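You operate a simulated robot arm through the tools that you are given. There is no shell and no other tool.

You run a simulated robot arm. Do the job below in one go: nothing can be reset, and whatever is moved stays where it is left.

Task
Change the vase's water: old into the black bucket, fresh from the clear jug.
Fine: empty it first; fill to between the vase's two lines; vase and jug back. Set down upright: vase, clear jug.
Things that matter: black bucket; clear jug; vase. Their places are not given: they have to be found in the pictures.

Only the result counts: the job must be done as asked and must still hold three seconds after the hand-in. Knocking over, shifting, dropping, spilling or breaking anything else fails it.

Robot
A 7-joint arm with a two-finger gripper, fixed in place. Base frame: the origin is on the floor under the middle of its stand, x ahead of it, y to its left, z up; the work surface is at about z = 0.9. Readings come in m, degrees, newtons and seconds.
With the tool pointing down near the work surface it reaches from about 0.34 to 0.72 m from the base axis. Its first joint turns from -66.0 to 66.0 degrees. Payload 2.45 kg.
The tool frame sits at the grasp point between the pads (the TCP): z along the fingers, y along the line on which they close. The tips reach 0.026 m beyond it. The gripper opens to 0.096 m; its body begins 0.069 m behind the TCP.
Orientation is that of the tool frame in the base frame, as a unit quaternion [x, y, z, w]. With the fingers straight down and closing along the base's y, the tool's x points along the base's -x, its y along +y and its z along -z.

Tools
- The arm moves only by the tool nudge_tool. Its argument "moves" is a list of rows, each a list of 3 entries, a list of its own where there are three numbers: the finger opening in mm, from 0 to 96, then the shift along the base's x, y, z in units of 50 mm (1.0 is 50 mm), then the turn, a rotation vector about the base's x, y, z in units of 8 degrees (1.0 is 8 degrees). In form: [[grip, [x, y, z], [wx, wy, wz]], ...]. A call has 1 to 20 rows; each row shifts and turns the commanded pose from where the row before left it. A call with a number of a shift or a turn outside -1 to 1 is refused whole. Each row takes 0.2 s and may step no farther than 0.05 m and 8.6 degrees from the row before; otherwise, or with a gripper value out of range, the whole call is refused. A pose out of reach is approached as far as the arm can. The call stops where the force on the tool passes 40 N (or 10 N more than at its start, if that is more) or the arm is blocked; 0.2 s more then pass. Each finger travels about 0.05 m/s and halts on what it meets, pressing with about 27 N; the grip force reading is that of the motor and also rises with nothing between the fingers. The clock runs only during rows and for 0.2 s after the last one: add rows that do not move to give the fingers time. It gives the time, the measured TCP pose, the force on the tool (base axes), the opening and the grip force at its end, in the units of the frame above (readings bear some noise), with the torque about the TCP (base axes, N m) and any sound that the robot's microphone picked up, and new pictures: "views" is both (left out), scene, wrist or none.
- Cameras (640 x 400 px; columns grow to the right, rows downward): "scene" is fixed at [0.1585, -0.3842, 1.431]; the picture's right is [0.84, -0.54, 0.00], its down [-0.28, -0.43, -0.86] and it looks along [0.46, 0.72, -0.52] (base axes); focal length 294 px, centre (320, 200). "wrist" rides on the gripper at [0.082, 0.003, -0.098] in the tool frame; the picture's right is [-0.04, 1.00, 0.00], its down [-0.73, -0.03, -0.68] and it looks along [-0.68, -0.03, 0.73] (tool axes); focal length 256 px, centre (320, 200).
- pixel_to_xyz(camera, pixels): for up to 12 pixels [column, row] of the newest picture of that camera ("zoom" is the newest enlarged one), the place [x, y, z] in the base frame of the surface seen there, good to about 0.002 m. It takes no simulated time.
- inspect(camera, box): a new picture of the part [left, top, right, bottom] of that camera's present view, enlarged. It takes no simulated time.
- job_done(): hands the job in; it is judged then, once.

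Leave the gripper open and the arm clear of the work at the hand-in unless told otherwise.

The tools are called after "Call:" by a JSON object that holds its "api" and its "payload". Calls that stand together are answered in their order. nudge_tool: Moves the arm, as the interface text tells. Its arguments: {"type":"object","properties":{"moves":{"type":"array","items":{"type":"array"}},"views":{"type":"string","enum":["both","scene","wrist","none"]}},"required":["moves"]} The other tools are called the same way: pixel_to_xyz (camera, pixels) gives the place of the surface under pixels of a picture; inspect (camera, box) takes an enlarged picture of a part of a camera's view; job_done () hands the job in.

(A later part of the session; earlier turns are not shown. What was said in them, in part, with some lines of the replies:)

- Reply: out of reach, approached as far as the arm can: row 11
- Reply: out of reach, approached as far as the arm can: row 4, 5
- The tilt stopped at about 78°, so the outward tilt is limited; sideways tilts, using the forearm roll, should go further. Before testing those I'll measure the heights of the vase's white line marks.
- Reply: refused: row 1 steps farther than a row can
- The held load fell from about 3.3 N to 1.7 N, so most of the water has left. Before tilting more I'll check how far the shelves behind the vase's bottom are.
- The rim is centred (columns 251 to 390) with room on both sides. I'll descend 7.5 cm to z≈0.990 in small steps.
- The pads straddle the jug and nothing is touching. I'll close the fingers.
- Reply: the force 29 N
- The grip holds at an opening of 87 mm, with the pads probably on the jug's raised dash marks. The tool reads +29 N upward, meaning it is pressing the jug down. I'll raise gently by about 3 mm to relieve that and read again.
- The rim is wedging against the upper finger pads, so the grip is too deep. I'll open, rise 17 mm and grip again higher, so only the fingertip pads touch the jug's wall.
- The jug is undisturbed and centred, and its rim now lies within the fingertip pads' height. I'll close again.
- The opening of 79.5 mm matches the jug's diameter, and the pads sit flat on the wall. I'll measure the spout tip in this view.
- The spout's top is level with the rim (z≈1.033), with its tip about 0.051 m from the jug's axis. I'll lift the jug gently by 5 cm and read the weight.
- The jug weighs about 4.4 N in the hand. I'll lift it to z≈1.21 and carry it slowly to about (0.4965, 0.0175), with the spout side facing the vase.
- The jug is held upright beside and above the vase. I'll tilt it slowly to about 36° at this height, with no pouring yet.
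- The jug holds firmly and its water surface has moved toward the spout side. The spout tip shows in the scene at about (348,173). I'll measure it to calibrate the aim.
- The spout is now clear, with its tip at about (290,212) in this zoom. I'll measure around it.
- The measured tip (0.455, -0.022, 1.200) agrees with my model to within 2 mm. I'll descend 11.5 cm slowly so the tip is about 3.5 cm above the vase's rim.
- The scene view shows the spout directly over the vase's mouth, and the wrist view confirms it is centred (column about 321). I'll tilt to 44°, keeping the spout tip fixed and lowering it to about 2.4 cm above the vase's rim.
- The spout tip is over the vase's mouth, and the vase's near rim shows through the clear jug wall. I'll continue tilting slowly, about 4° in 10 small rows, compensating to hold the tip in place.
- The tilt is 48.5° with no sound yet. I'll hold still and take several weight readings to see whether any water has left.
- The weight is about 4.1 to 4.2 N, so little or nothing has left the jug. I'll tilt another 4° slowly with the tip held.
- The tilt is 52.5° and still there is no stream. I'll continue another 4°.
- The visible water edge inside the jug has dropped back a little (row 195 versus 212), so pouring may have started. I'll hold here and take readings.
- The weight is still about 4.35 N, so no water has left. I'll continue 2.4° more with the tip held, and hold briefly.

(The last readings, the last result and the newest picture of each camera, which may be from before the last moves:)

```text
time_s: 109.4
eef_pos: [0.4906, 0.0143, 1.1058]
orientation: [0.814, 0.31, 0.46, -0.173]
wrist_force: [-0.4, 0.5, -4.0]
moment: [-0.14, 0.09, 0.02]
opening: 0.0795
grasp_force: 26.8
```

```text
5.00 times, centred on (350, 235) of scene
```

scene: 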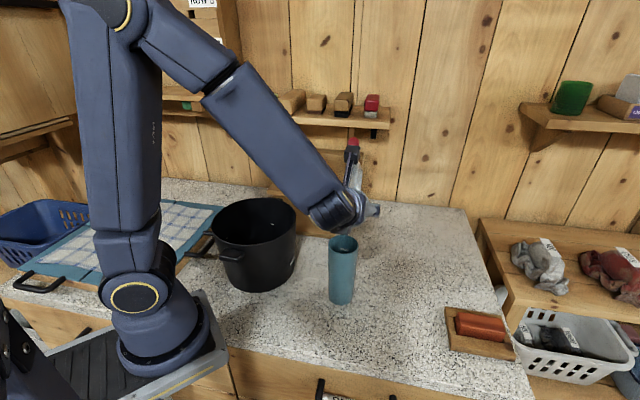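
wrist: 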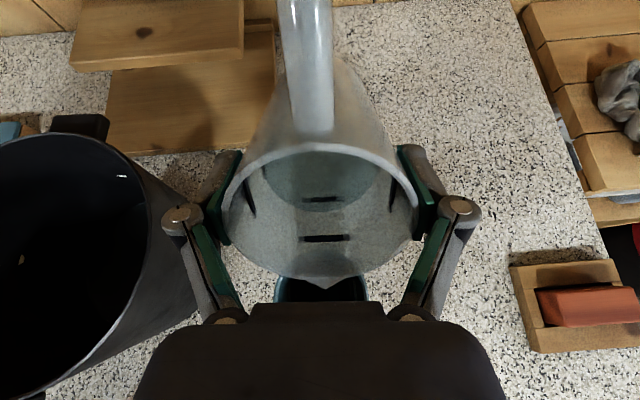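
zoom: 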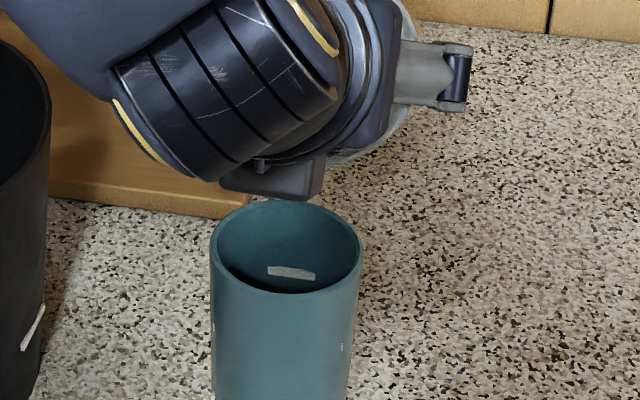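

The weight dropped to about 3.7 N and the jug's visible level fell, so pouring has begun at about 59°. The table around the vase is dry. I'll continue slowly to about 63°.

Call:
{"api": "nudge_tool", "payload": {"moves": [[60, [-0.0035, -0.0031, 0.0065], [0.0332, -0.0375, 0]], [60, [-0.0035, -0.0031, 0.0065], [0.0332, -0.0375, 0]], [60, [-0.0035, -0.0031, 0.0065], [0.0332, -0.0375, 0]], [60, [-0.0035, -0.0031, 0.0065], [0.0332, -0.0375, 0]], [60, [-0.0035, -0.0031, 0.0065], [0.0332, -0.0375, 0]], [60, [-0.0035, -0.0031, 0.0065], [0.0332, -0.0375, 0]], [60, [-0.0035, -0.0031, 0.0065], [0.0332, -0.0375, 0]], [60, [-0.0035, -0.0031, 0.0065], [0.0332, -0.0375, 0]], [60, [-0.0035, -0.0031, 0.0065], [0.0332, -0.0375, 0]], [60, [-0.0035, -0.0031, 0.0065], [0.0332, -0.0375, 0]]], "views": "both"}}

Call:
{"api": "inspect", "payload": {"camera": "wrist", "box": [220, 130, 420, 310]}}

Call:
{"api": "inspect", "payload": {"camera": "scene", "box": [310, 195, 390, 315]}}

```text
time_s: 111.6
eef_pos: [0.489, 0.0109, 1.1091]
orientation: [0.797, 0.303, 0.489, -0.183]
wrist_force: [0.1, -0.1, -3.7]
moment: [-0.1, 0.15, -0.01]
opening: 0.0798
grasp_force: 27.0
```

scene: 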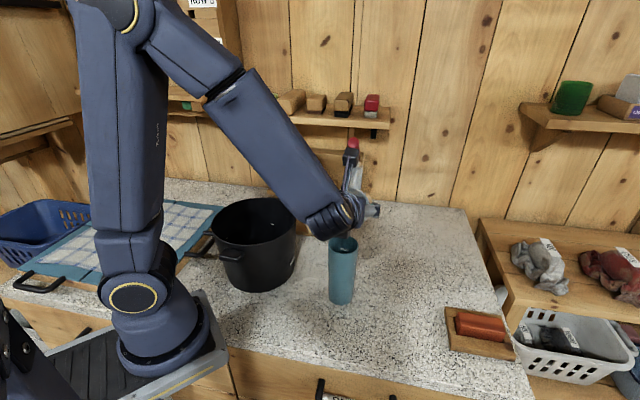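
wrist: 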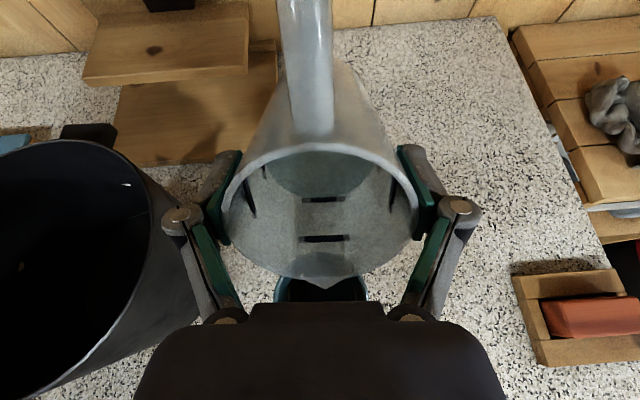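

```text
2.22 times, centred on (320, 220) of wrist
```

zoom: 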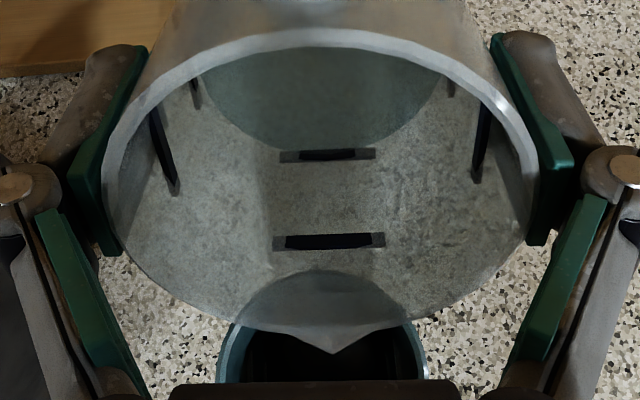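

```text
3.33 times, centred on (350, 255) of scene
```

zoom: 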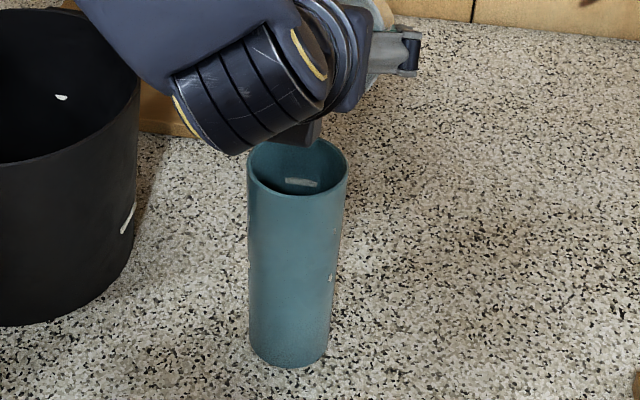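

The jug's level is falling in line with my volume model: about 0.09 L poured so far, against a target of about 0.20 L. A dark block under the palm looks close to the vase's rim in the scene view, so I'll measure its clearance.

Call:
{"api": "pixel_to_xyz", "payload": {"camera": "zoom", "pixels": [[313, 130], [305, 140], [316, 138], [300, 142], [285, 140], [260, 140], [235, 148], [300, 182], [290, 200], [300, 160]]}}

Call:
{"api": "inspect", "payload": {"camera": "scene", "box": [320, 205, 370, 265]}}

```text
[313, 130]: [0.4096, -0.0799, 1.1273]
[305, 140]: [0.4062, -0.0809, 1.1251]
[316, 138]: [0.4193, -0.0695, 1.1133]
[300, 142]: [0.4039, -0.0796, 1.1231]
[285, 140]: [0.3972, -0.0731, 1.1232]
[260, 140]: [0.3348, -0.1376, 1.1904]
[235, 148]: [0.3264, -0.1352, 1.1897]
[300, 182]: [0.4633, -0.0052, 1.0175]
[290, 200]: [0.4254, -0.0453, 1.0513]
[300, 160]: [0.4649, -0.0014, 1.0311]
```

```text
6.67 times, centred on (345, 235) of scene
```

zoom: 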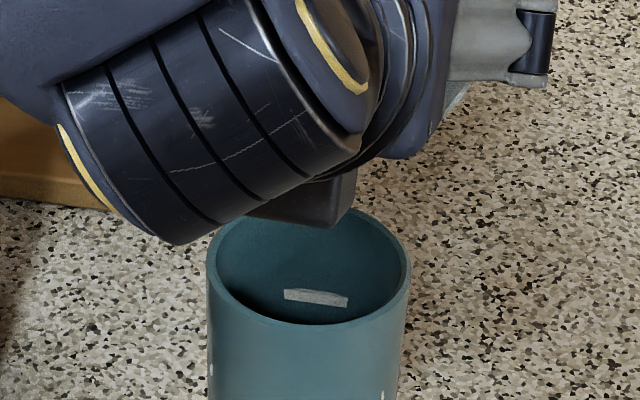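

The block is at z≥1.11, about 6 cm above the vase's rim, so it is clear. I'll continue pouring slowly to about 67°.

Call:
{"api": "nudge_tool", "payload": {"moves": [[60, [-0.0037, -0.0033, 0.0062], [0.0332, -0.0375, 0]], [60, [-0.0037, -0.0033, 0.0062], [0.0332, -0.0375, 0]], [60, [-0.0037, -0.0033, 0.0062], [0.0332, -0.0375, 0]], [60, [-0.0037, -0.0033, 0.0062], [0.0332, -0.0375, 0]], [60, [-0.0037, -0.0033, 0.0062], [0.0332, -0.0375, 0]], [60, [-0.0037, -0.0033, 0.0062], [0.0332, -0.0375, 0]], [60, [-0.0037, -0.0033, 0.0062], [0.0332, -0.0375, 0]], [60, [-0.0037, -0.0033, 0.0062], [0.0332, -0.0375, 0]], [60, [-0.0037, -0.0033, 0.0062], [0.0332, -0.0375, 0]], [60, [-0.0037, -0.0033, 0.0062], [0.0332, -0.0375, 0]], [60, [0, 0, 0], [0, 0, 0]], [60, [0, 0, 0], [0, 0, 0]]], "views": "both"}}

Call:
{"api": "inspect", "payload": {"camera": "wrist", "box": [220, 130, 420, 310]}}

Call:
{"api": "inspect", "payload": {"camera": "scene", "box": [310, 205, 390, 315]}}

Call:
{"api": "nudge_tool", "payload": {"moves": [[60, [0, 0, 0], [0, 0, 0]]], "views": "none"}}

Call:
{"api": "nudge_tool", "payload": {"moves": [[60, [0, 0, 0], [0, 0, 0]]], "views": "none"}}

Call:
{"api": "nudge_tool", "payload": {"moves": [[60, [0, 0, 0], [0, 0, 0]]], "views": "none"}}

```text
time_s: 114.2
eef_pos: [0.4865, 0.0081, 1.1113]
orientation: [0.78, 0.297, 0.516, -0.194]
wrist_force: [-0.8, 0.6, -2.9]
moment: [-0.07, 0.14, -0.01]
opening: 0.0795
grasp_force: 26.6
```

scene: 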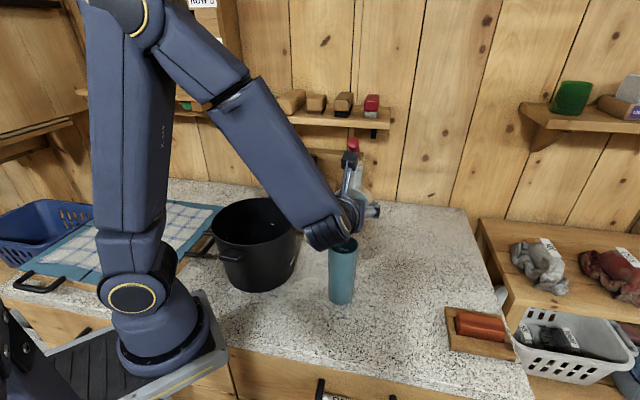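
wrist: 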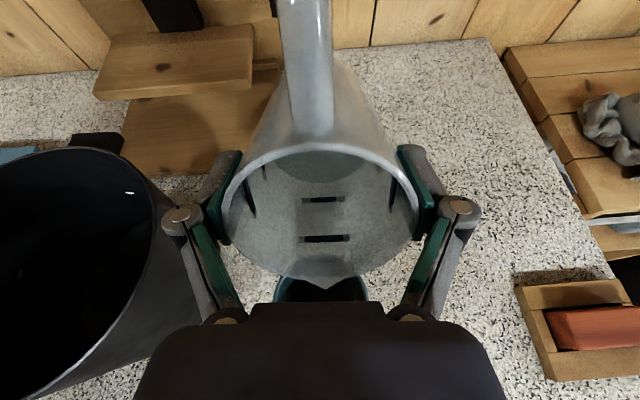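

```text
2.22 times, centred on (320, 220) of wrist
```

zoom: 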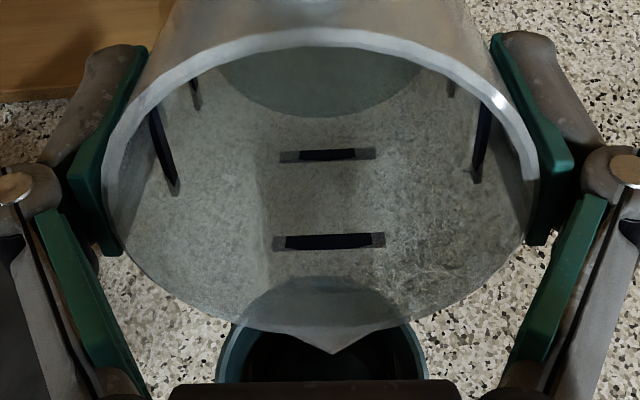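

```text
3.64 times, centred on (350, 260) of scene
```

zoom: 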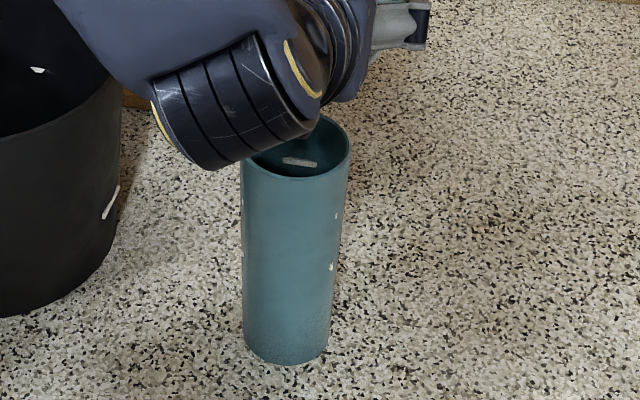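

```text
time_s: 114.6
eef_pos: [0.4866, 0.0084, 1.1129]
orientation: [0.78, 0.296, 0.516, -0.194]
wrist_force: [0.3, -0.6, -3.1]
moment: [-0.13, 0.13, 0.0]
opening: 0.0794
grasp_force: 26.9
```

```text
time_s: 115.0
eef_pos: [0.4857, 0.0094, 1.1119]
orientation: [0.779, 0.297, 0.516, -0.194]
wrist_force: [0.6, -1.2, -3.6]
moment: [-0.11, 0.11, -0.01]
opening: 0.0794
grasp_force: 27.0
```

```text
time_s: 115.4
eef_pos: [0.4862, 0.0093, 1.112]
orientation: [0.779, 0.296, 0.517, -0.194]
wrist_force: [-0.7, 0.3, -2.7]
moment: [-0.12, 0.12, -0.01]
opening: 0.0792
grasp_force: 27.4
```

The tilt is 66.8° and the weight is about 3.1 N, so about 0.13 L is in the vase; the table is dry. I'll continue to about 70.8°.

Call:
{"api": "nudge_tool", "payload": {"moves": [[60, [-0.0038, -0.0034, 0.0059], [0.0332, -0.0375, 0]], [60, [-0.0038, -0.0034, 0.0059], [0.0332, -0.0375, 0]], [60, [-0.0038, -0.0034, 0.0059], [0.0332, -0.0375, 0]], [60, [-0.0038, -0.0034, 0.0059], [0.0332, -0.0375, 0]], [60, [-0.0038, -0.0034, 0.0059], [0.0332, -0.0375, 0]], [60, [-0.0038, -0.0034, 0.0059], [0.0332, -0.0375, 0]], [60, [-0.0038, -0.0034, 0.0059], [0.0332, -0.0375, 0]], [60, [-0.0038, -0.0034, 0.0059], [0.0332, -0.0375, 0]], [60, [-0.0038, -0.0034, 0.0059], [0.0332, -0.0375, 0]], [60, [-0.0038, -0.0034, 0.0059], [0.0332, -0.0375, 0]], [60, [0, 0, 0], [0, 0, 0]], [60, [0, 0, 0], [0, 0, 0]]], "views": "both"}}

Call:
{"api": "inspect", "payload": {"camera": "wrist", "box": [220, 130, 420, 310]}}

Call:
{"api": "inspect", "payload": {"camera": "scene", "box": [310, 205, 390, 315]}}

Call:
{"api": "nudge_tool", "payload": {"moves": [[60, [0, 0, 0], [0, 0, 0]]], "views": "none"}}

Call:
{"api": "nudge_tool", "payload": {"moves": [[60, [0, 0, 0], [0, 0, 0]]], "views": "none"}}

Call:
{"api": "nudge_tool", "payload": {"moves": [[60, [0, 0, 0], [0, 0, 0]]], "views": "none"}}

```text
time_s: 118.0
eef_pos: [0.4847, 0.0053, 1.1147]
orientation: [0.76, 0.29, 0.543, -0.206]
wrist_force: [0.6, -0.8, -2.0]
moment: [-0.08, 0.08, -0.04]
opening: 0.0794
grasp_force: 27.3
```

scene: 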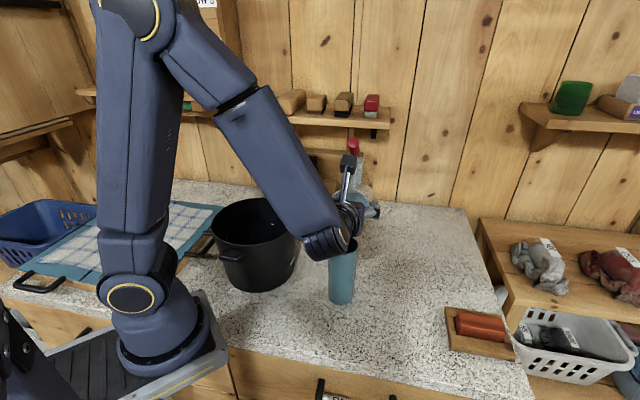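
wrist: 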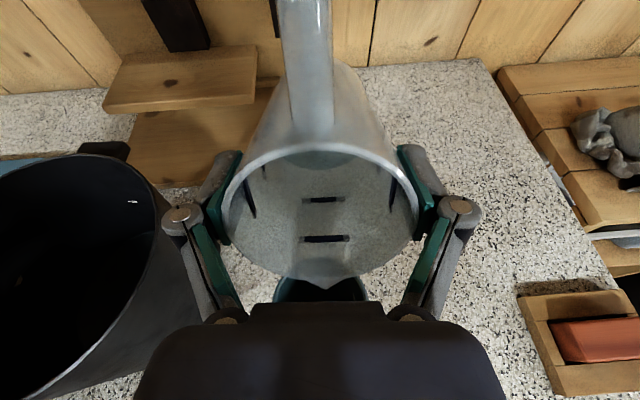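

```text
2.22 times, centred on (320, 220) of wrist
```

zoom: 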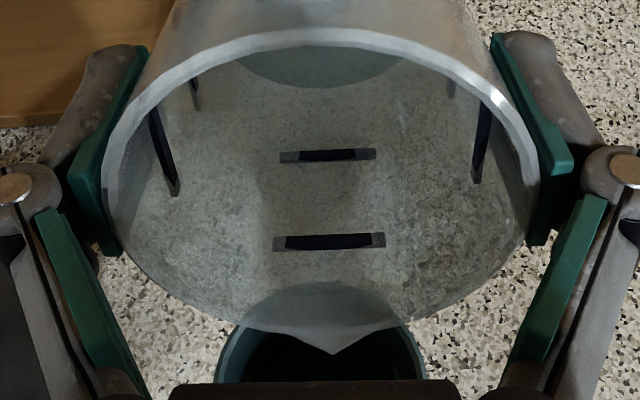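

```text
3.64 times, centred on (350, 260) of scene
```

zoom: 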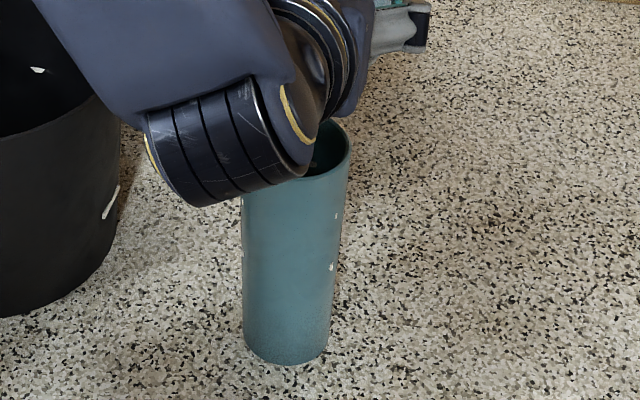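

```text
time_s: 118.4
eef_pos: [0.4846, 0.0075, 1.115]
orientation: [0.76, 0.29, 0.544, -0.206]
wrist_force: [0.4, -0.3, -2.4]
moment: [-0.09, 0.12, -0.01]
opening: 0.0795
grasp_force: 27.2
```

```text
time_s: 118.8
eef_pos: [0.485, 0.0059, 1.1142]
orientation: [0.76, 0.291, 0.543, -0.206]
wrist_force: [0.3, -0.5, -2.3]
moment: [-0.06, 0.08, -0.02]
opening: 0.0791
grasp_force: 27.3
```

```text
time_s: 119.2
eef_pos: [0.4836, 0.0058, 1.115]
orientation: [0.76, 0.289, 0.544, -0.205]
wrist_force: [-0.4, -0.6, -2.0]
moment: [-0.03, 0.1, 0.0]
opening: 0.0794
grasp_force: 27.1
```

The weight is about 2.2 N, so roughly 0.19 to 0.21 L has been poured, which should put the vase's level near 0.99, between the lines. I'll stop here: tilt the jug back with the tip kept over the vase, then raise it.

Call:
{"api": "nudge_tool", "payload": {"moves": [[60, [0.04, 0.035, 0], [-0.5, 0.565, 0]], [60, [0.06, 0.053, 0], [-0.663, 0.749, 0]], [60, [0.06, 0.053, 0], [-0.663, 0.749, 0]], [60, [0.06, 0.053, 0], [-0.663, 0.749, 0]], [60, [0, 0, 0], [0, 0, 0]], [60, [0, 0, 0.2], [0, 0, 0]], [60, [0, 0, 0.5], [0, 0, 0]], [60, [0, 0, 0.6], [0, 0, 0]], [60, [0, 0, 0.6], [0, 0, 0]], [60, [0, 0, 0.3], [0, 0, 0]], [60, [0, 0, 0], [0, 0, 0]]], "views": "both"}}

Call:
{"api": "inspect", "payload": {"camera": "scene", "box": [320, 228, 364, 285]}}

Call:
{"api": "inspect", "payload": {"camera": "wrist", "box": [220, 130, 420, 310]}}

```text
time_s: 121.6
eef_pos: [0.4966, 0.0176, 1.2249]
orientation: [0.875, 0.334, 0.328, -0.125]
wrist_force: [0.3, -0.1, -2.2]
moment: [-0.07, 0.07, 0.01]
opening: 0.0797
grasp_force: 26.7
```

scene: 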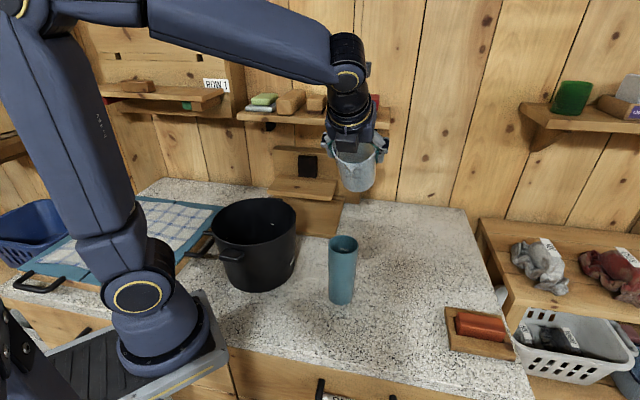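
wrist: 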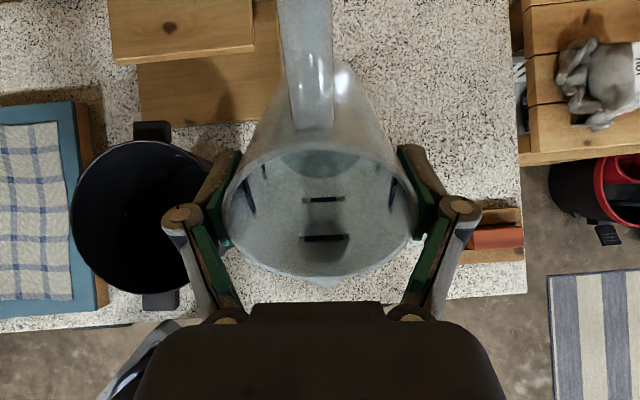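

```text
7.02 times, centred on (342, 256) of scene
```

zoom: 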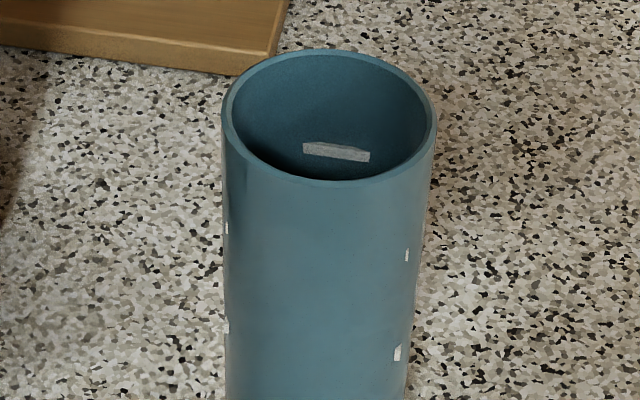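

```text
2.22 times, centred on (320, 220) of wrist
```

zoom: 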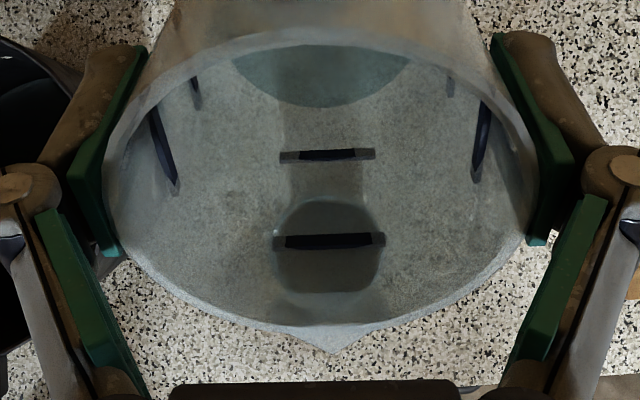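

No water shows above z≈1.0 in the vase from the scene camera, and the jug still holds about 0.16 L. To check the vase's level directly, I'll untilt the jug to about 18° and move sideways so the wrist camera can look down into the vase past the left side of the jug.

Call:
{"api": "nudge_tool", "payload": {"moves": [[60, [0, 0, 0], [-0.5, 0.565, 0]], [60, [0, 0, 0], [-0.663, 0.749, 0]], [60, [0, 0, 0], [-0.663, 0.749, 0]], [60, [0, -0.3, 0], [-0.1, 0.113, 0]], [60, [0, -0.6, 0], [0, 0, 0]], [60, [0, -0.7, 0], [0, 0, 0]], [60, [0, -0.7, 0], [0, 0, 0]], [60, [0, -0.6, 0], [0, 0, 0]], [60, [0, -0.3, 0], [0, 0, 0]], [60, [0, 0, 0], [0, 0, 0]], [60, [0, 0, 0], [0, 0, 0]]], "views": "both"}}

Call:
{"api": "inspect", "payload": {"camera": "wrist", "box": [150, 30, 270, 150]}}

```text
time_s: 124.0
eef_pos: [0.4957, -0.1428, 1.2254]
orientation: [0.923, 0.351, 0.144, -0.055]
wrist_force: [-0.2, -0.9, -2.8]
moment: [-0.04, 0.09, 0.03]
opening: 0.0794
grasp_force: 27.1
```

scene: 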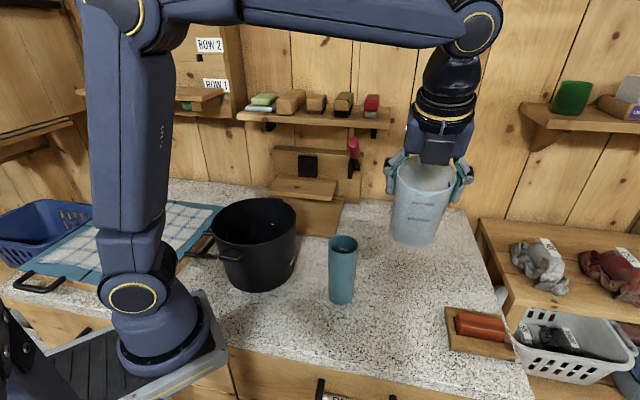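
wrist: 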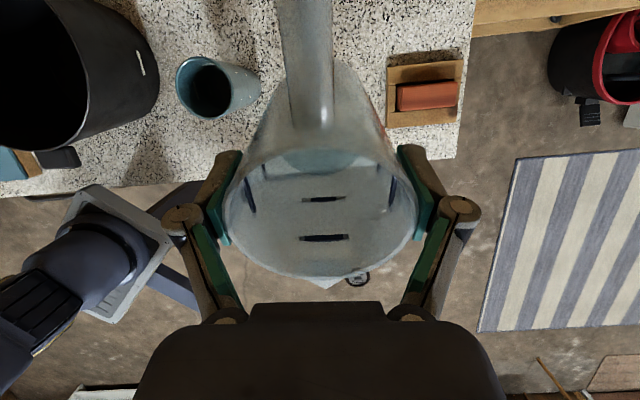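

```text
3.33 times, centred on (210, 90) of wrist
```

zoom: 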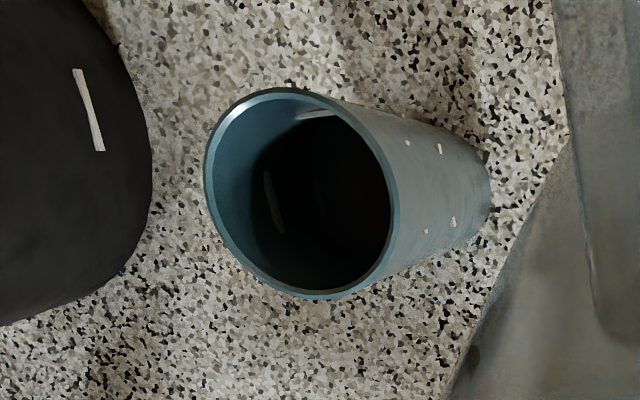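

The vase is visible at about (208,88). I'll zoom further into its mouth and measure points inside.

Call:
{"api": "inspect", "payload": {"camera": "wrist", "box": [172, 52, 238, 122]}}

Call:
{"api": "pixel_to_xyz", "payload": {"camera": "zoom", "pixels": [[225, 200], [260, 200], [275, 180], [285, 230], [320, 80], [240, 160], [300, 200], [350, 200], [250, 240], [235, 200], [340, 90], [300, 85]]}}

```text
5.71 times, centred on (205, 87) of wrist
```

zoom: 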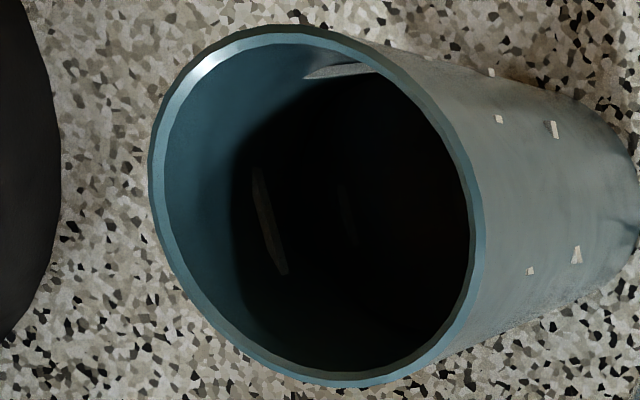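

```text
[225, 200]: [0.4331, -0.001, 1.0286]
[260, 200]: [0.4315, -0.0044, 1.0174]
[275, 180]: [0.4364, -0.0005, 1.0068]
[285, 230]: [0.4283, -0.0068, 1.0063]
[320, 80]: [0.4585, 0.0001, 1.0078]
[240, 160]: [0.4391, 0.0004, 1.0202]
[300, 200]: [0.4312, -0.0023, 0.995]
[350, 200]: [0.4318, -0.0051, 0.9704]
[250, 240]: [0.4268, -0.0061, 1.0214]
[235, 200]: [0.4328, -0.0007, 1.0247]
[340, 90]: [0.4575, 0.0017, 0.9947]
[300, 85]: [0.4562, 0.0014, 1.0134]
```

The upper dash shows at z≈1.012 and a faint lower dash at z≈0.972. I'll zoom in tighter to look for the water's edge.

Call:
{"api": "inspect", "payload": {"camera": "wrist", "box": [194, 66, 226, 106]}}

Call:
{"api": "inspect", "payload": {"camera": "wrist", "box": [202, 76, 218, 96]}}

```text
10.00 times, centred on (210, 86) of wrist
```

zoom: 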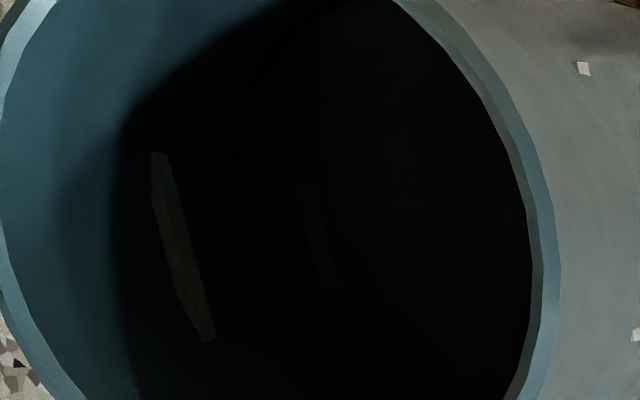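

```text
16.00 times, centred on (210, 86) of wrist
```

zoom: 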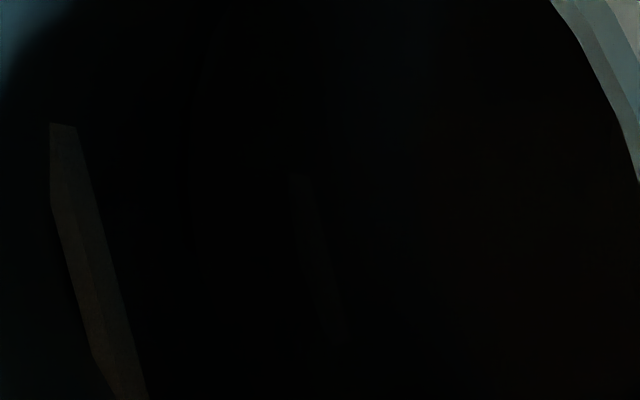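

There seems to be a faint arc at about x=190 in this zoom, between the two dashes, which is probably the water's edge. I'll measure the wall height there.

Call:
{"api": "pixel_to_xyz", "payload": {"camera": "zoom", "pixels": [[190, 200], [195, 150], [185, 230], [210, 100], [75, 250], [310, 240], [320, 280], [100, 320]]}}

Call:
{"api": "inspect", "payload": {"camera": "wrist", "box": [206, 70, 218, 85]}}

Call:
{"api": "inspect", "payload": {"camera": "wrist", "box": [204, 82, 220, 102]}}

```text
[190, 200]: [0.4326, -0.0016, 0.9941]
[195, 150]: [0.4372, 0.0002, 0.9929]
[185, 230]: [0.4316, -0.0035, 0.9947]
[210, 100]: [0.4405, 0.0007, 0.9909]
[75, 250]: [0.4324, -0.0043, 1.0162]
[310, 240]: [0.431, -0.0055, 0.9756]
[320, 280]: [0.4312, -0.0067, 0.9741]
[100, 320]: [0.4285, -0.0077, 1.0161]
```

```text
16.00 times, centred on (212, 78) of wrist
```

zoom: 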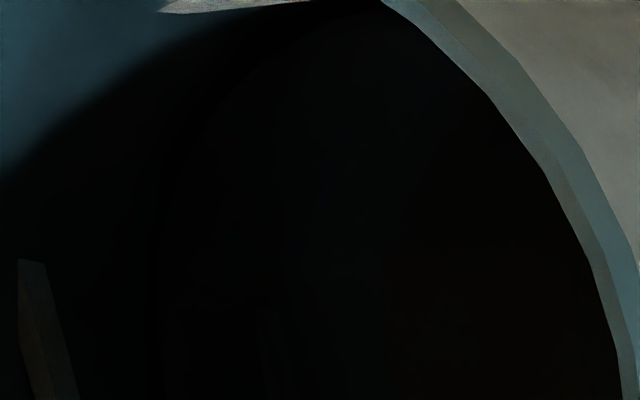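

```text
16.00 times, centred on (212, 92) of wrist
```

zoom: 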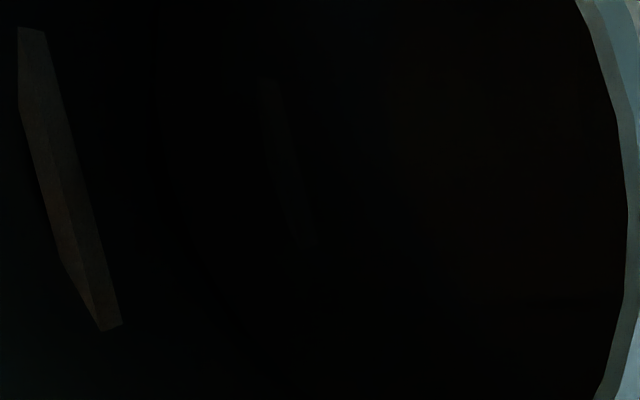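

The faint ring samples at z≈0.991 to 0.995 all around, which is about midway between the lines (0.975 and 1.016). That agrees with the weight estimate, so the fill is right. I'll set the jug upright and move it back above its original place.

Call:
{"api": "nudge_tool", "payload": {"moves": [[60, [0, 0, 0], [-0.4, 0.452, 0]], [60, [0.2, 0.04, 0], [-0.5, 0.565, 0]], [60, [0.4, 0.08, 0], [-0.525, 0.593, 0]], [60, [0.5, 0.1, 0], [0, 0, 0]], [60, [0.5, 0.1, 0], [0, 0, 0]], [60, [0.35, 0.07, 0], [0, 0, 0]], [60, [0.1, 0.02, 0], [0, 0, 0]], [60, [0, 0, 0], [0, 0, 0]], [60, [0, 0, 0], [0, 0, 0]]], "views": "both"}}

```text
time_s: 126.0
eef_pos: [0.5991, -0.1234, 1.2254]
orientation: [0.934, 0.356, 0.004, -0.002]
wrist_force: [0.4, -0.4, -2.0]
moment: [-0.02, 0.03, -0.03]
opening: 0.0791
grasp_force: 26.8
```

scene: 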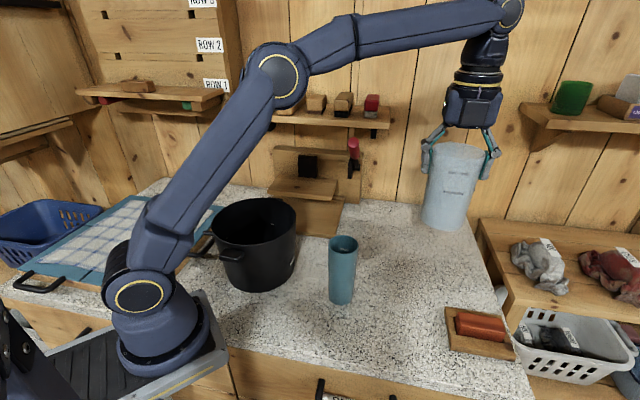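
wrist: 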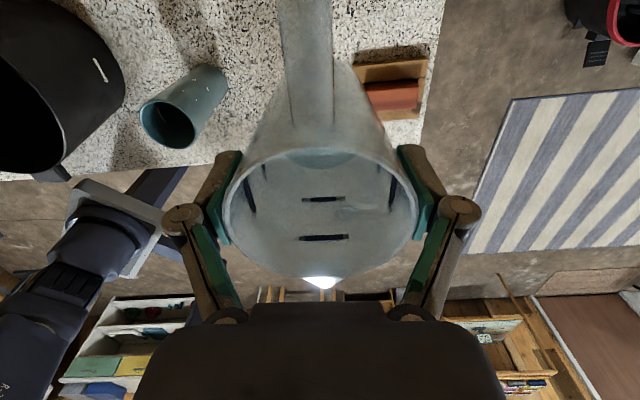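

The jug is upright with the same orientation as when gripped, and the vase stands undisturbed. I'll lower the jug to about 2 cm above the table.

Call:
{"api": "nudge_tool", "payload": {"moves": [[60, [0, 0.02, -0.4], [0, 0, 0]], [60, [0, 0, -0.6], [0, 0, 0]], [60, [0, 0, -0.6], [0, 0, 0]], [60, [0, 0, -0.6], [0, 0, 0]], [60, [0, 0, -0.6], [0, 0, 0]], [60, [0, 0, -0.6], [0, 0, 0]], [60, [0, 0, -0.4], [0, 0, 0]], [60, [0, 0, -0.15], [0, 0, 0]], [60, [0, 0, 0], [0, 0, 0]], [60, [0, 0, 0], [0, 0, 0]]], "views": "both"}}

```text
time_s: 128.2
eef_pos: [0.598, -0.1227, 1.0287]
orientation: [0.934, 0.356, 0.005, -0.002]
wrist_force: [1.5, -0.9, -2.9]
moment: [-0.04, 0.02, 0.04]
opening: 0.0794
grasp_force: 27.1
```

scene: 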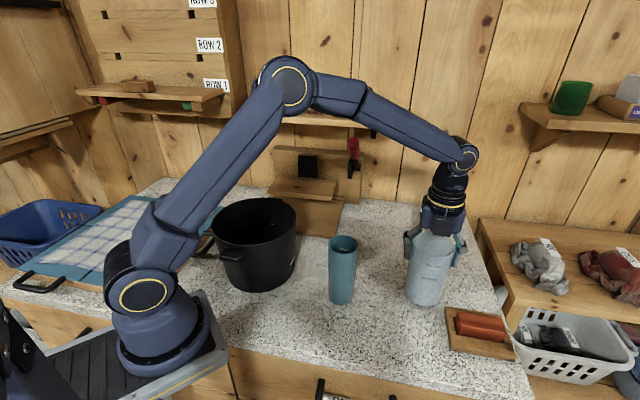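
wrist: 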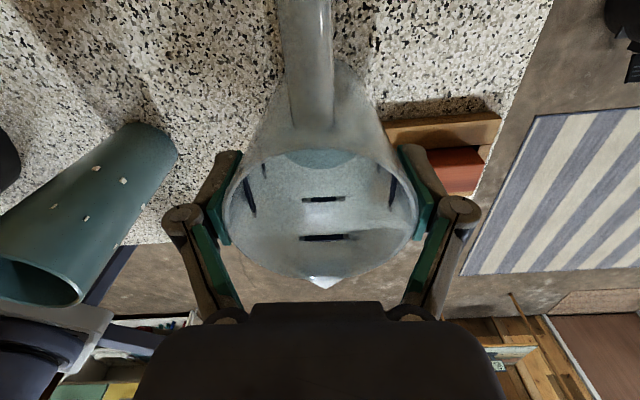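

I'll compare the jug's pose in the grip with the earlier close-up, to see whether it slipped or leans.

Call:
{"api": "inspect", "payload": {"camera": "wrist", "box": [180, 120, 480, 310]}}

Call:
{"api": "inspect", "payload": {"camera": "scene", "box": [385, 190, 485, 320]}}

```text
2.11 times, centred on (330, 215) of wrist
```

zoom: 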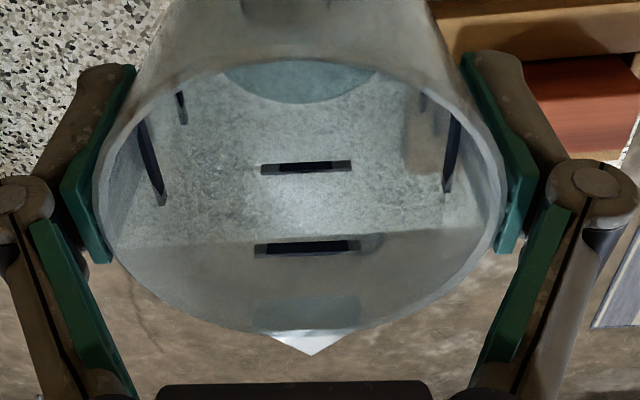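

```text
3.08 times, centred on (435, 255) of scene
```

zoom: 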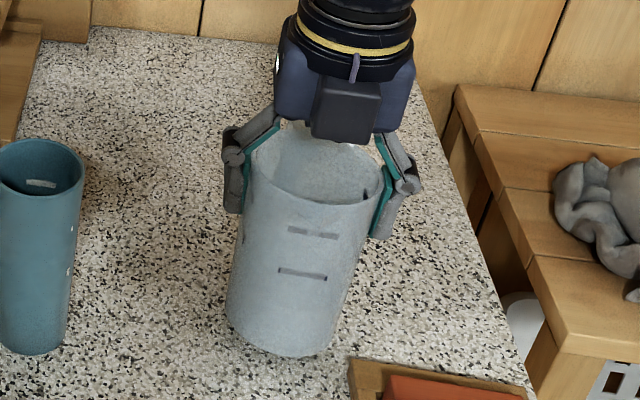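

There is no slip: the dashes and the tip sit at the same pixels as before. I'll lower the jug in small steps toward contact at z≈1.008.

Call:
{"api": "nudge_tool", "payload": {"moves": [[60, [0, 0, -0.12], [0, 0, 0]], [60, [0, 0, -0.12], [0, 0, 0]], [60, [0, 0, -0.08], [0, 0, 0]], [60, [0, 0, -0.04], [0, 0, 0]], [60, [0, 0, 0], [0, 0, 0]], [60, [0, 0, 0], [0, 0, 0]]], "views": "none"}}

```text
time_s: 129.6
eef_pos: [0.5983, -0.1236, 1.0089]
orientation: [0.935, 0.356, 0.004, -0.001]
wrist_force: [-1.3, -0.9, 4.3]
moment: [0.1, 0.06, 0.02]
opening: 0.0793
grasp_force: 26.8
```

The jug has just touched the table (force +4.3 N). I'll open the fingers.

Call:
{"api": "nudge_tool", "payload": {"moves": [[84, [0, 0, 0], [0, 0, 0]], [90, [0, 0, 0], [0, 0, 0]], [96, [0, 0, 0], [0, 0, 0]], [96, [0, 0, 0], [0, 0, 0]], [96, [0, 0, 0], [0, 0, 0]]], "views": "both"}}

Call:
{"api": "inspect", "payload": {"camera": "wrist", "box": [180, 120, 480, 310]}}

```text
time_s: 130.8
eef_pos: [0.5977, -0.1221, 1.0094]
orientation: [0.935, 0.356, 0.005, -0.002]
wrist_force: [0.6, -0.2, 0.1]
moment: [0.02, 0.02, 0.01]
opening: 0.0959
grasp_force: 0.0
```

scene: 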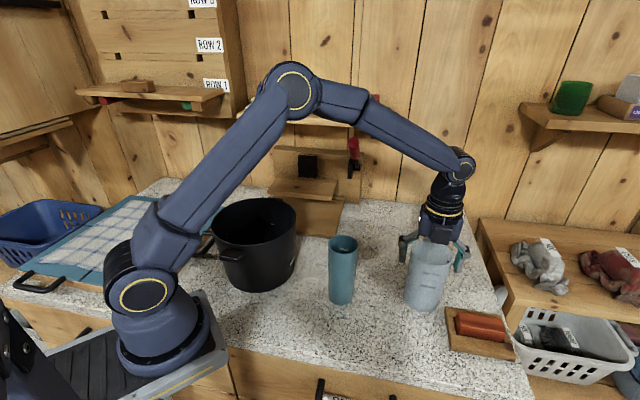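
wrist: 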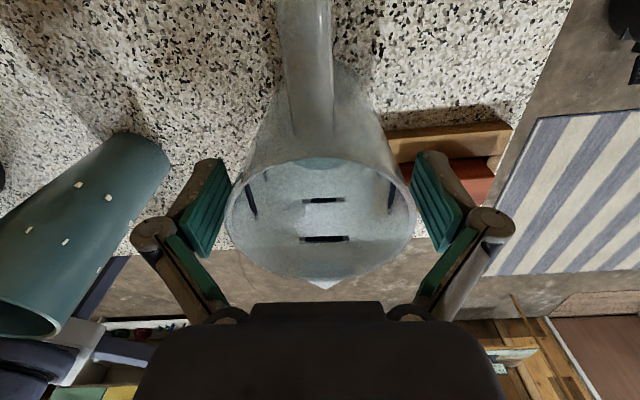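

```text
2.11 times, centred on (330, 215) of wrist
```

zoom: 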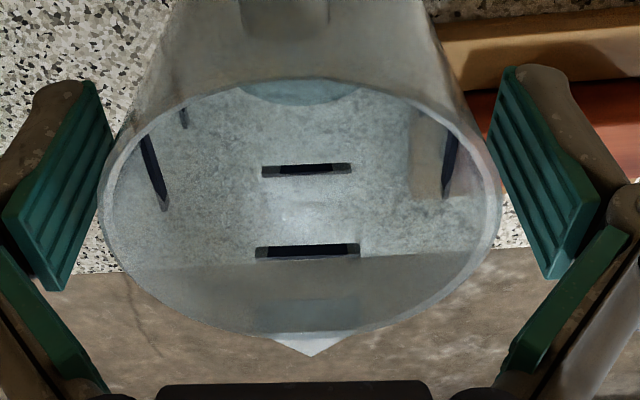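

The jug stands free between the open fingers. I'll rise straight up and away.

Call:
{"api": "nudge_tool", "payload": {"moves": [[96, [0, 0, 0.2], [0, 0, 0]], [96, [0, 0, 0.4], [0, 0, 0]], [96, [0, 0, 0.7], [0, 0, 0]], [96, [0, 0, 0.9], [0, 0, 0]], [96, [0, 0, 0.9], [0, 0, 0]], [96, [0, 0, 0.8], [0, 0, 0]], [96, [0, 0, 0], [0, 0, 0]]], "views": "both"}}

Call:
{"api": "inspect", "payload": {"camera": "wrist", "box": [255, 0, 435, 140]}}

Call:
{"api": "pixel_to_xyz", "payload": {"camera": "zoom", "pixels": [[130, 215], [360, 215], [246, 340], [246, 95], [160, 130], [330, 130], [165, 305], [325, 305]]}}

Call:
{"api": "inspect", "payload": {"camera": "scene", "box": [300, 210, 480, 325]}}

```text
time_s: 132.4
eef_pos: [0.5972, -0.1236, 1.2036]
orientation: [0.935, 0.356, 0.005, -0.002]
wrist_force: [-0.2, 0.9, -0.3]
moment: [0.01, 0.02, 0.01]
opening: 0.0959
grasp_force: 0.0
```

scene: 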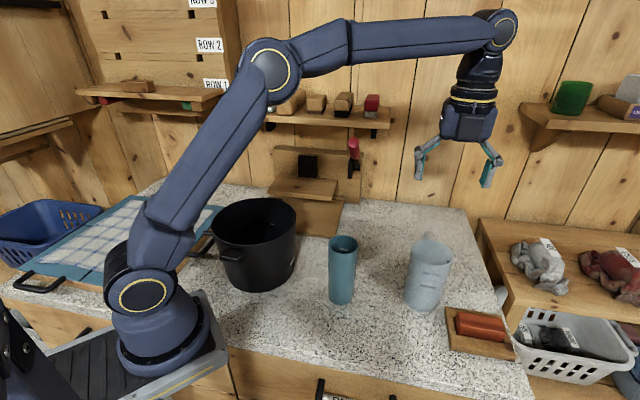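
wrist: 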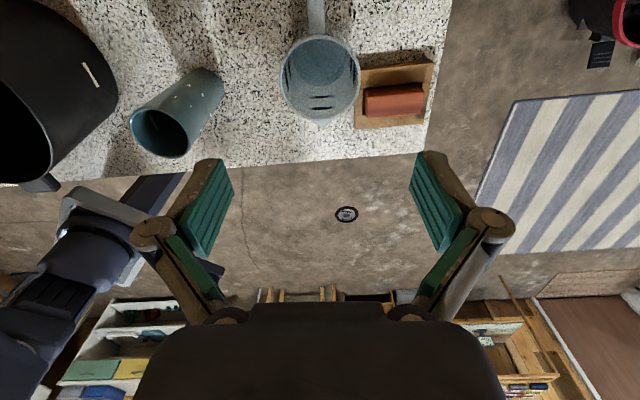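

```text
2.86 times, centred on (345, 70) of wrist
```

zoom: 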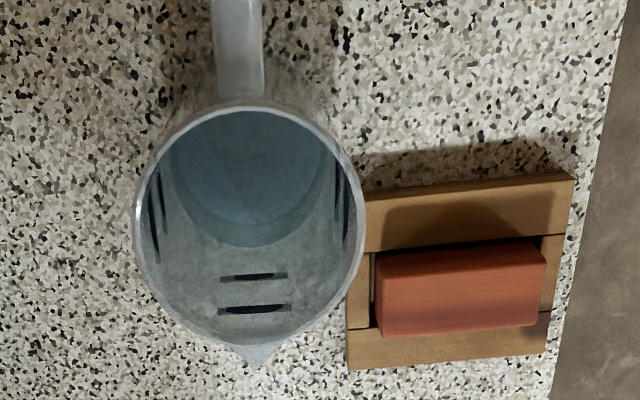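

```text
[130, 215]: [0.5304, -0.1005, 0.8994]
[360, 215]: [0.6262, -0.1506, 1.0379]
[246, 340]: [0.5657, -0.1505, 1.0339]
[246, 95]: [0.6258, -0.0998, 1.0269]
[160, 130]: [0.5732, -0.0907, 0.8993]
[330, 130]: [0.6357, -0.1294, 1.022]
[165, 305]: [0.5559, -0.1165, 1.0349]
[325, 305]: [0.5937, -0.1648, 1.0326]
```

```text
3.48 times, centred on (390, 268) of scene
```

zoom: 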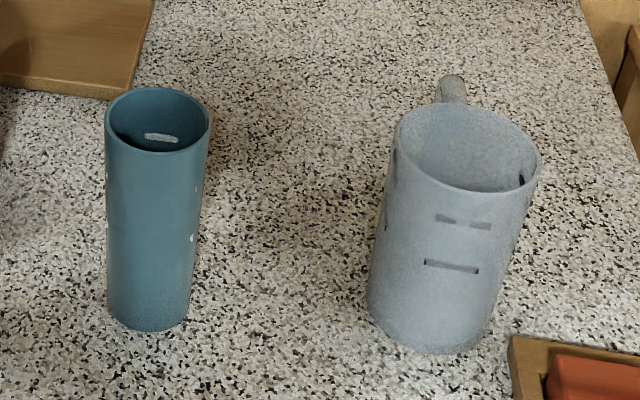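

Both vessels stand upright in their places, and the jug is within about 3 mm of its start. I'll make one last straight-down check of the vase's water level, moving the empty hand above the vase and tilting by 44°.

Call:
{"api": "nudge_tool", "payload": {"moves": [[96, [-0.6, 0.4, 0], [0, 0, 0]], [96, [-0.6, 0.4, 0], [0, 0, 0]], [96, [-0.6, 0.4, 0], [0, 0, 0]], [96, [-0.6, 0.4, 0], [0, 0, 0]], [96, [-0.56, 0.38, 0], [0, 0, 0]], [96, [0, 0, 0], [0.663, -0.749, 0]], [96, [0, 0, 0], [0.663, -0.749, 0]], [96, [0, 0, 0], [0.663, -0.749, 0]], [96, [0, 0, 0], [0.663, -0.749, 0]], [96, [0, 0, 0], [0.663, -0.749, 0]], [96, [0, 0, 0], [0.33, -0.37, 0]], [96, [0, 0, 0], [0, 0, 0]]], "views": "both"}}

Call:
{"api": "inspect", "payload": {"camera": "wrist", "box": [285, 160, 355, 230]}}

```text
time_s: 135.0
eef_pos: [0.4498, -0.0236, 1.2046]
orientation: [0.864, 0.328, 0.357, -0.134]
wrist_force: [0.2, -0.2, 0.6]
moment: [-0.02, 0.0, 0.0]
opening: 0.0961
grasp_force: 0.0
```

scene: 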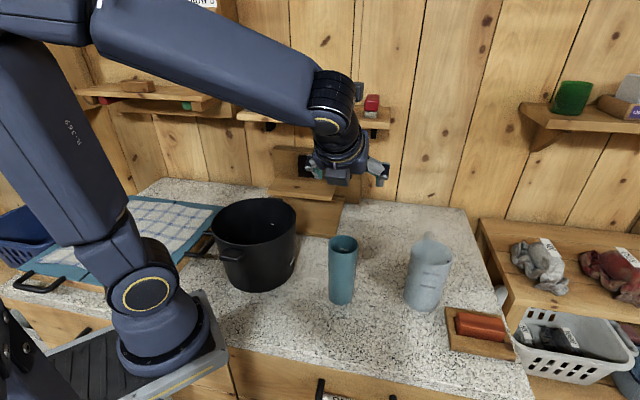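
wrist: 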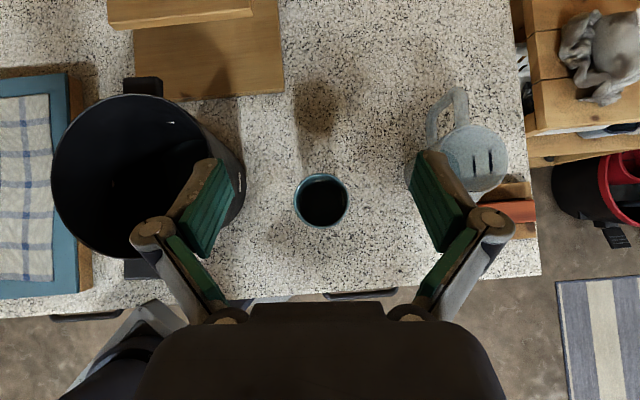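

```text
5.71 times, centred on (320, 195) of wrist
```

zoom: 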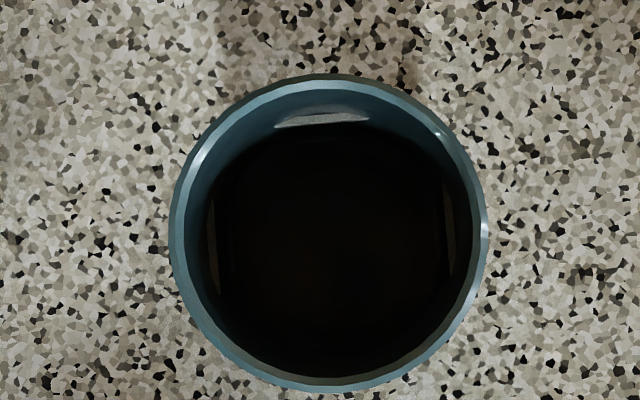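

I'll zoom tightly on the inner walls to find the water's edge again.

Call:
{"api": "inspect", "payload": {"camera": "wrist", "box": [298, 176, 322, 206]}}

Call:
{"api": "inspect", "payload": {"camera": "wrist", "box": [328, 180, 348, 205]}}

```text
13.33 times, centred on (310, 191) of wrist
```

zoom: 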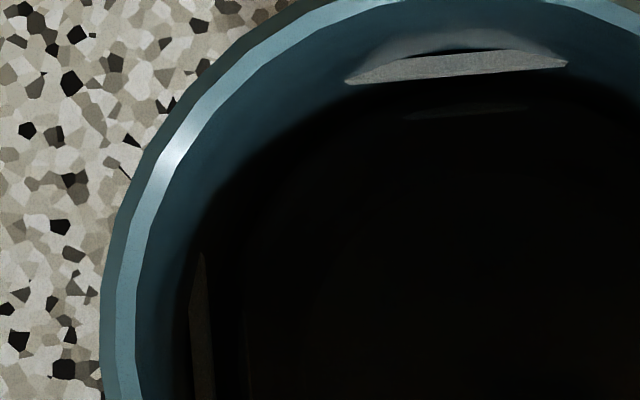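

```text
16.00 times, centred on (338, 192) of wrist
```

zoom: 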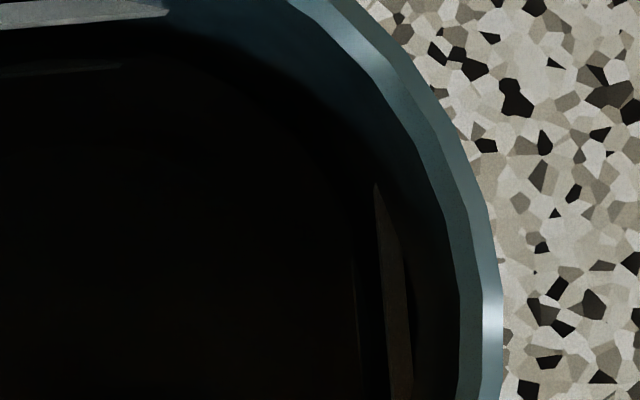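

There is a faint line at about (245,340) beside the left dash in the first of these zooms. I'll zoom there again and measure it.

Call:
{"api": "inspect", "payload": {"camera": "wrist", "box": [302, 190, 314, 205]}}

Call:
{"api": "pixel_to_xyz", "payload": {"camera": "zoom", "pixels": [[100, 200], [130, 200], [150, 200], [170, 200], [190, 200], [210, 200], [230, 200], [250, 200], [270, 200], [290, 200], [310, 200], [340, 200]]}}

```text
16.00 times, centred on (308, 198) of wrist
```

zoom: 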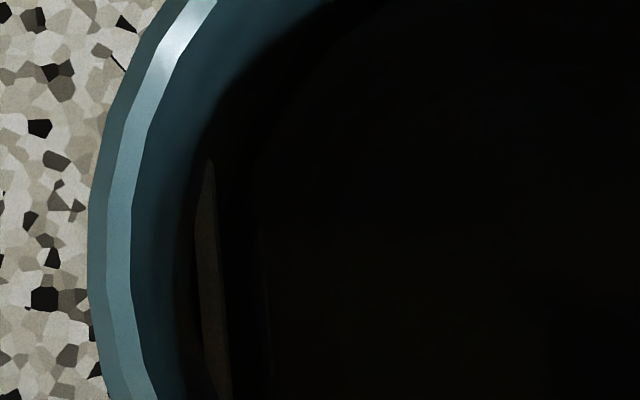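

```text
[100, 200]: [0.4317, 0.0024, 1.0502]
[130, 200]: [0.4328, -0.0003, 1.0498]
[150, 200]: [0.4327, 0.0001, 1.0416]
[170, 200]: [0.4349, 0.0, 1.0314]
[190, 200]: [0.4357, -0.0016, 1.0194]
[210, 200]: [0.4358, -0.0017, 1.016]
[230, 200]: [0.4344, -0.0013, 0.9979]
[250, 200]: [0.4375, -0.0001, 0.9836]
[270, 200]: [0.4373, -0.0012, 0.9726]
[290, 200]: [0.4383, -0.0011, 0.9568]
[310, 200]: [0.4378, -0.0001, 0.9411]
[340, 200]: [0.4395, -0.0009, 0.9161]
```

The water edge again falls around z≈0.985 to 0.993. The weight loss (about 1.95 N, so 0.20 L) gives about 0.992, which agrees. The level lies well between the lines. I'll raise the hand, straighten it and retreat near the starting pose.

Call:
{"api": "nudge_tool", "payload": {"moves": [[96, [0, 0, 0.6], [0, 0, 0]], [96, [0, 0, 0.8], [0, 0, 0]], [96, [0, 0, 0.6], [-0.663, 0.749, 0]], [96, [0, 0, 0], [-0.663, 0.749, 0]], [96, [0, 0, 0], [-0.663, 0.749, 0]], [96, [0, 0, 0], [-0.663, 0.749, 0]], [96, [0, 0, 0], [-0.663, 0.749, 0]], [96, [-0.5, -0.3, 0], [-0.33, 0.37, 0]], [96, [-0.5, -0.3, 0], [0, 0, 0]], [96, [-0.4, -0.2, 0], [0, 0, 0]], [96, [0, 0, 0], [0, 0, 0]], [96, [0, 0, 0], [0, 0, 0]]], "views": "both"}}

Call:
{"api": "inspect", "payload": {"camera": "scene", "box": [180, 190, 520, 370]}}

```text
time_s: 137.6
eef_pos: [0.3805, -0.0631, 1.3045]
orientation: [0.934, 0.356, 0.005, -0.002]
wrist_force: [-0.2, 0.8, -0.2]
moment: [0.02, 0.04, 0.01]
opening: 0.0961
grasp_force: 0.1
```

scene: 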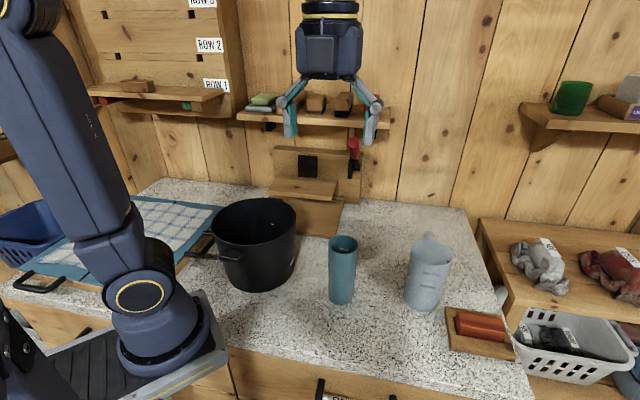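
wrist: 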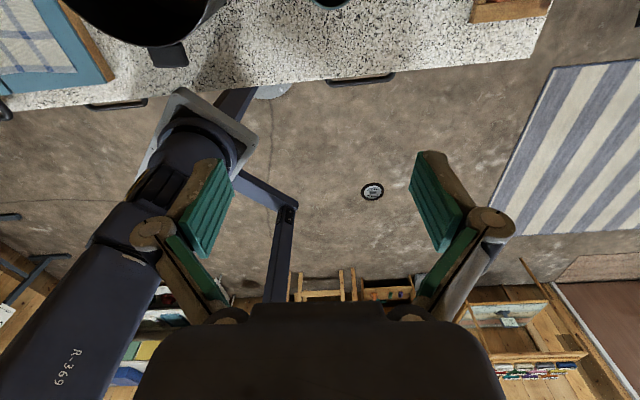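

```text
1.88 times, centred on (350, 280) of scene
```

zoom: 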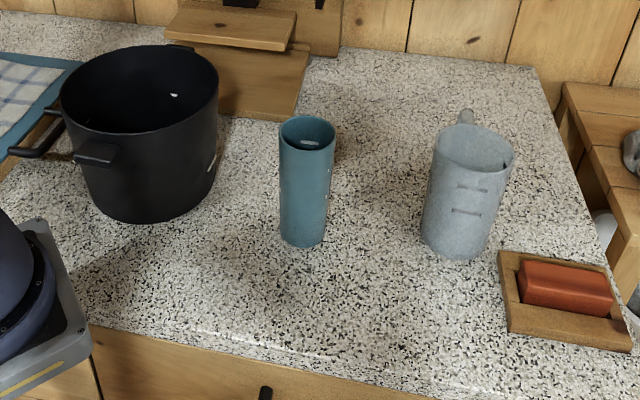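

The vase and jug stand upright at their places, the bucket, brick and tray are where they were, the table is dry, the gripper is open and the arm is clear. I'm handing in the job.

Call:
{"api": "job_done", "payload": {}}

```text
The job is handed in.
```

The vase's old water went into the black bucket, and the vase was refilled with fresh water from the clear jug. I've handed the job in; no result came back.

- **Emptying:** I tilted the vase to about 118° over the bucket and held it there until its weight stopped falling. It looked empty afterwards, and the table stayed dry.
- **Fill level:** The water sits at about z = 0.99, roughly midway between the vase's lines at about 0.975 and 1.017. Water is hard to see in the dark vase, so this comes from a faint edge on the inner wall. The jug's weight loss, which points to about 0.20 L poured, agrees with it.
- **Placement:** Both stand upright where they started, the vase within about 2 mm and the jug within about 3 mm.
- **Everything else:** The bucket, the brick and its tray look unmoved in the last picture. The gripper is open and the arm is clear.
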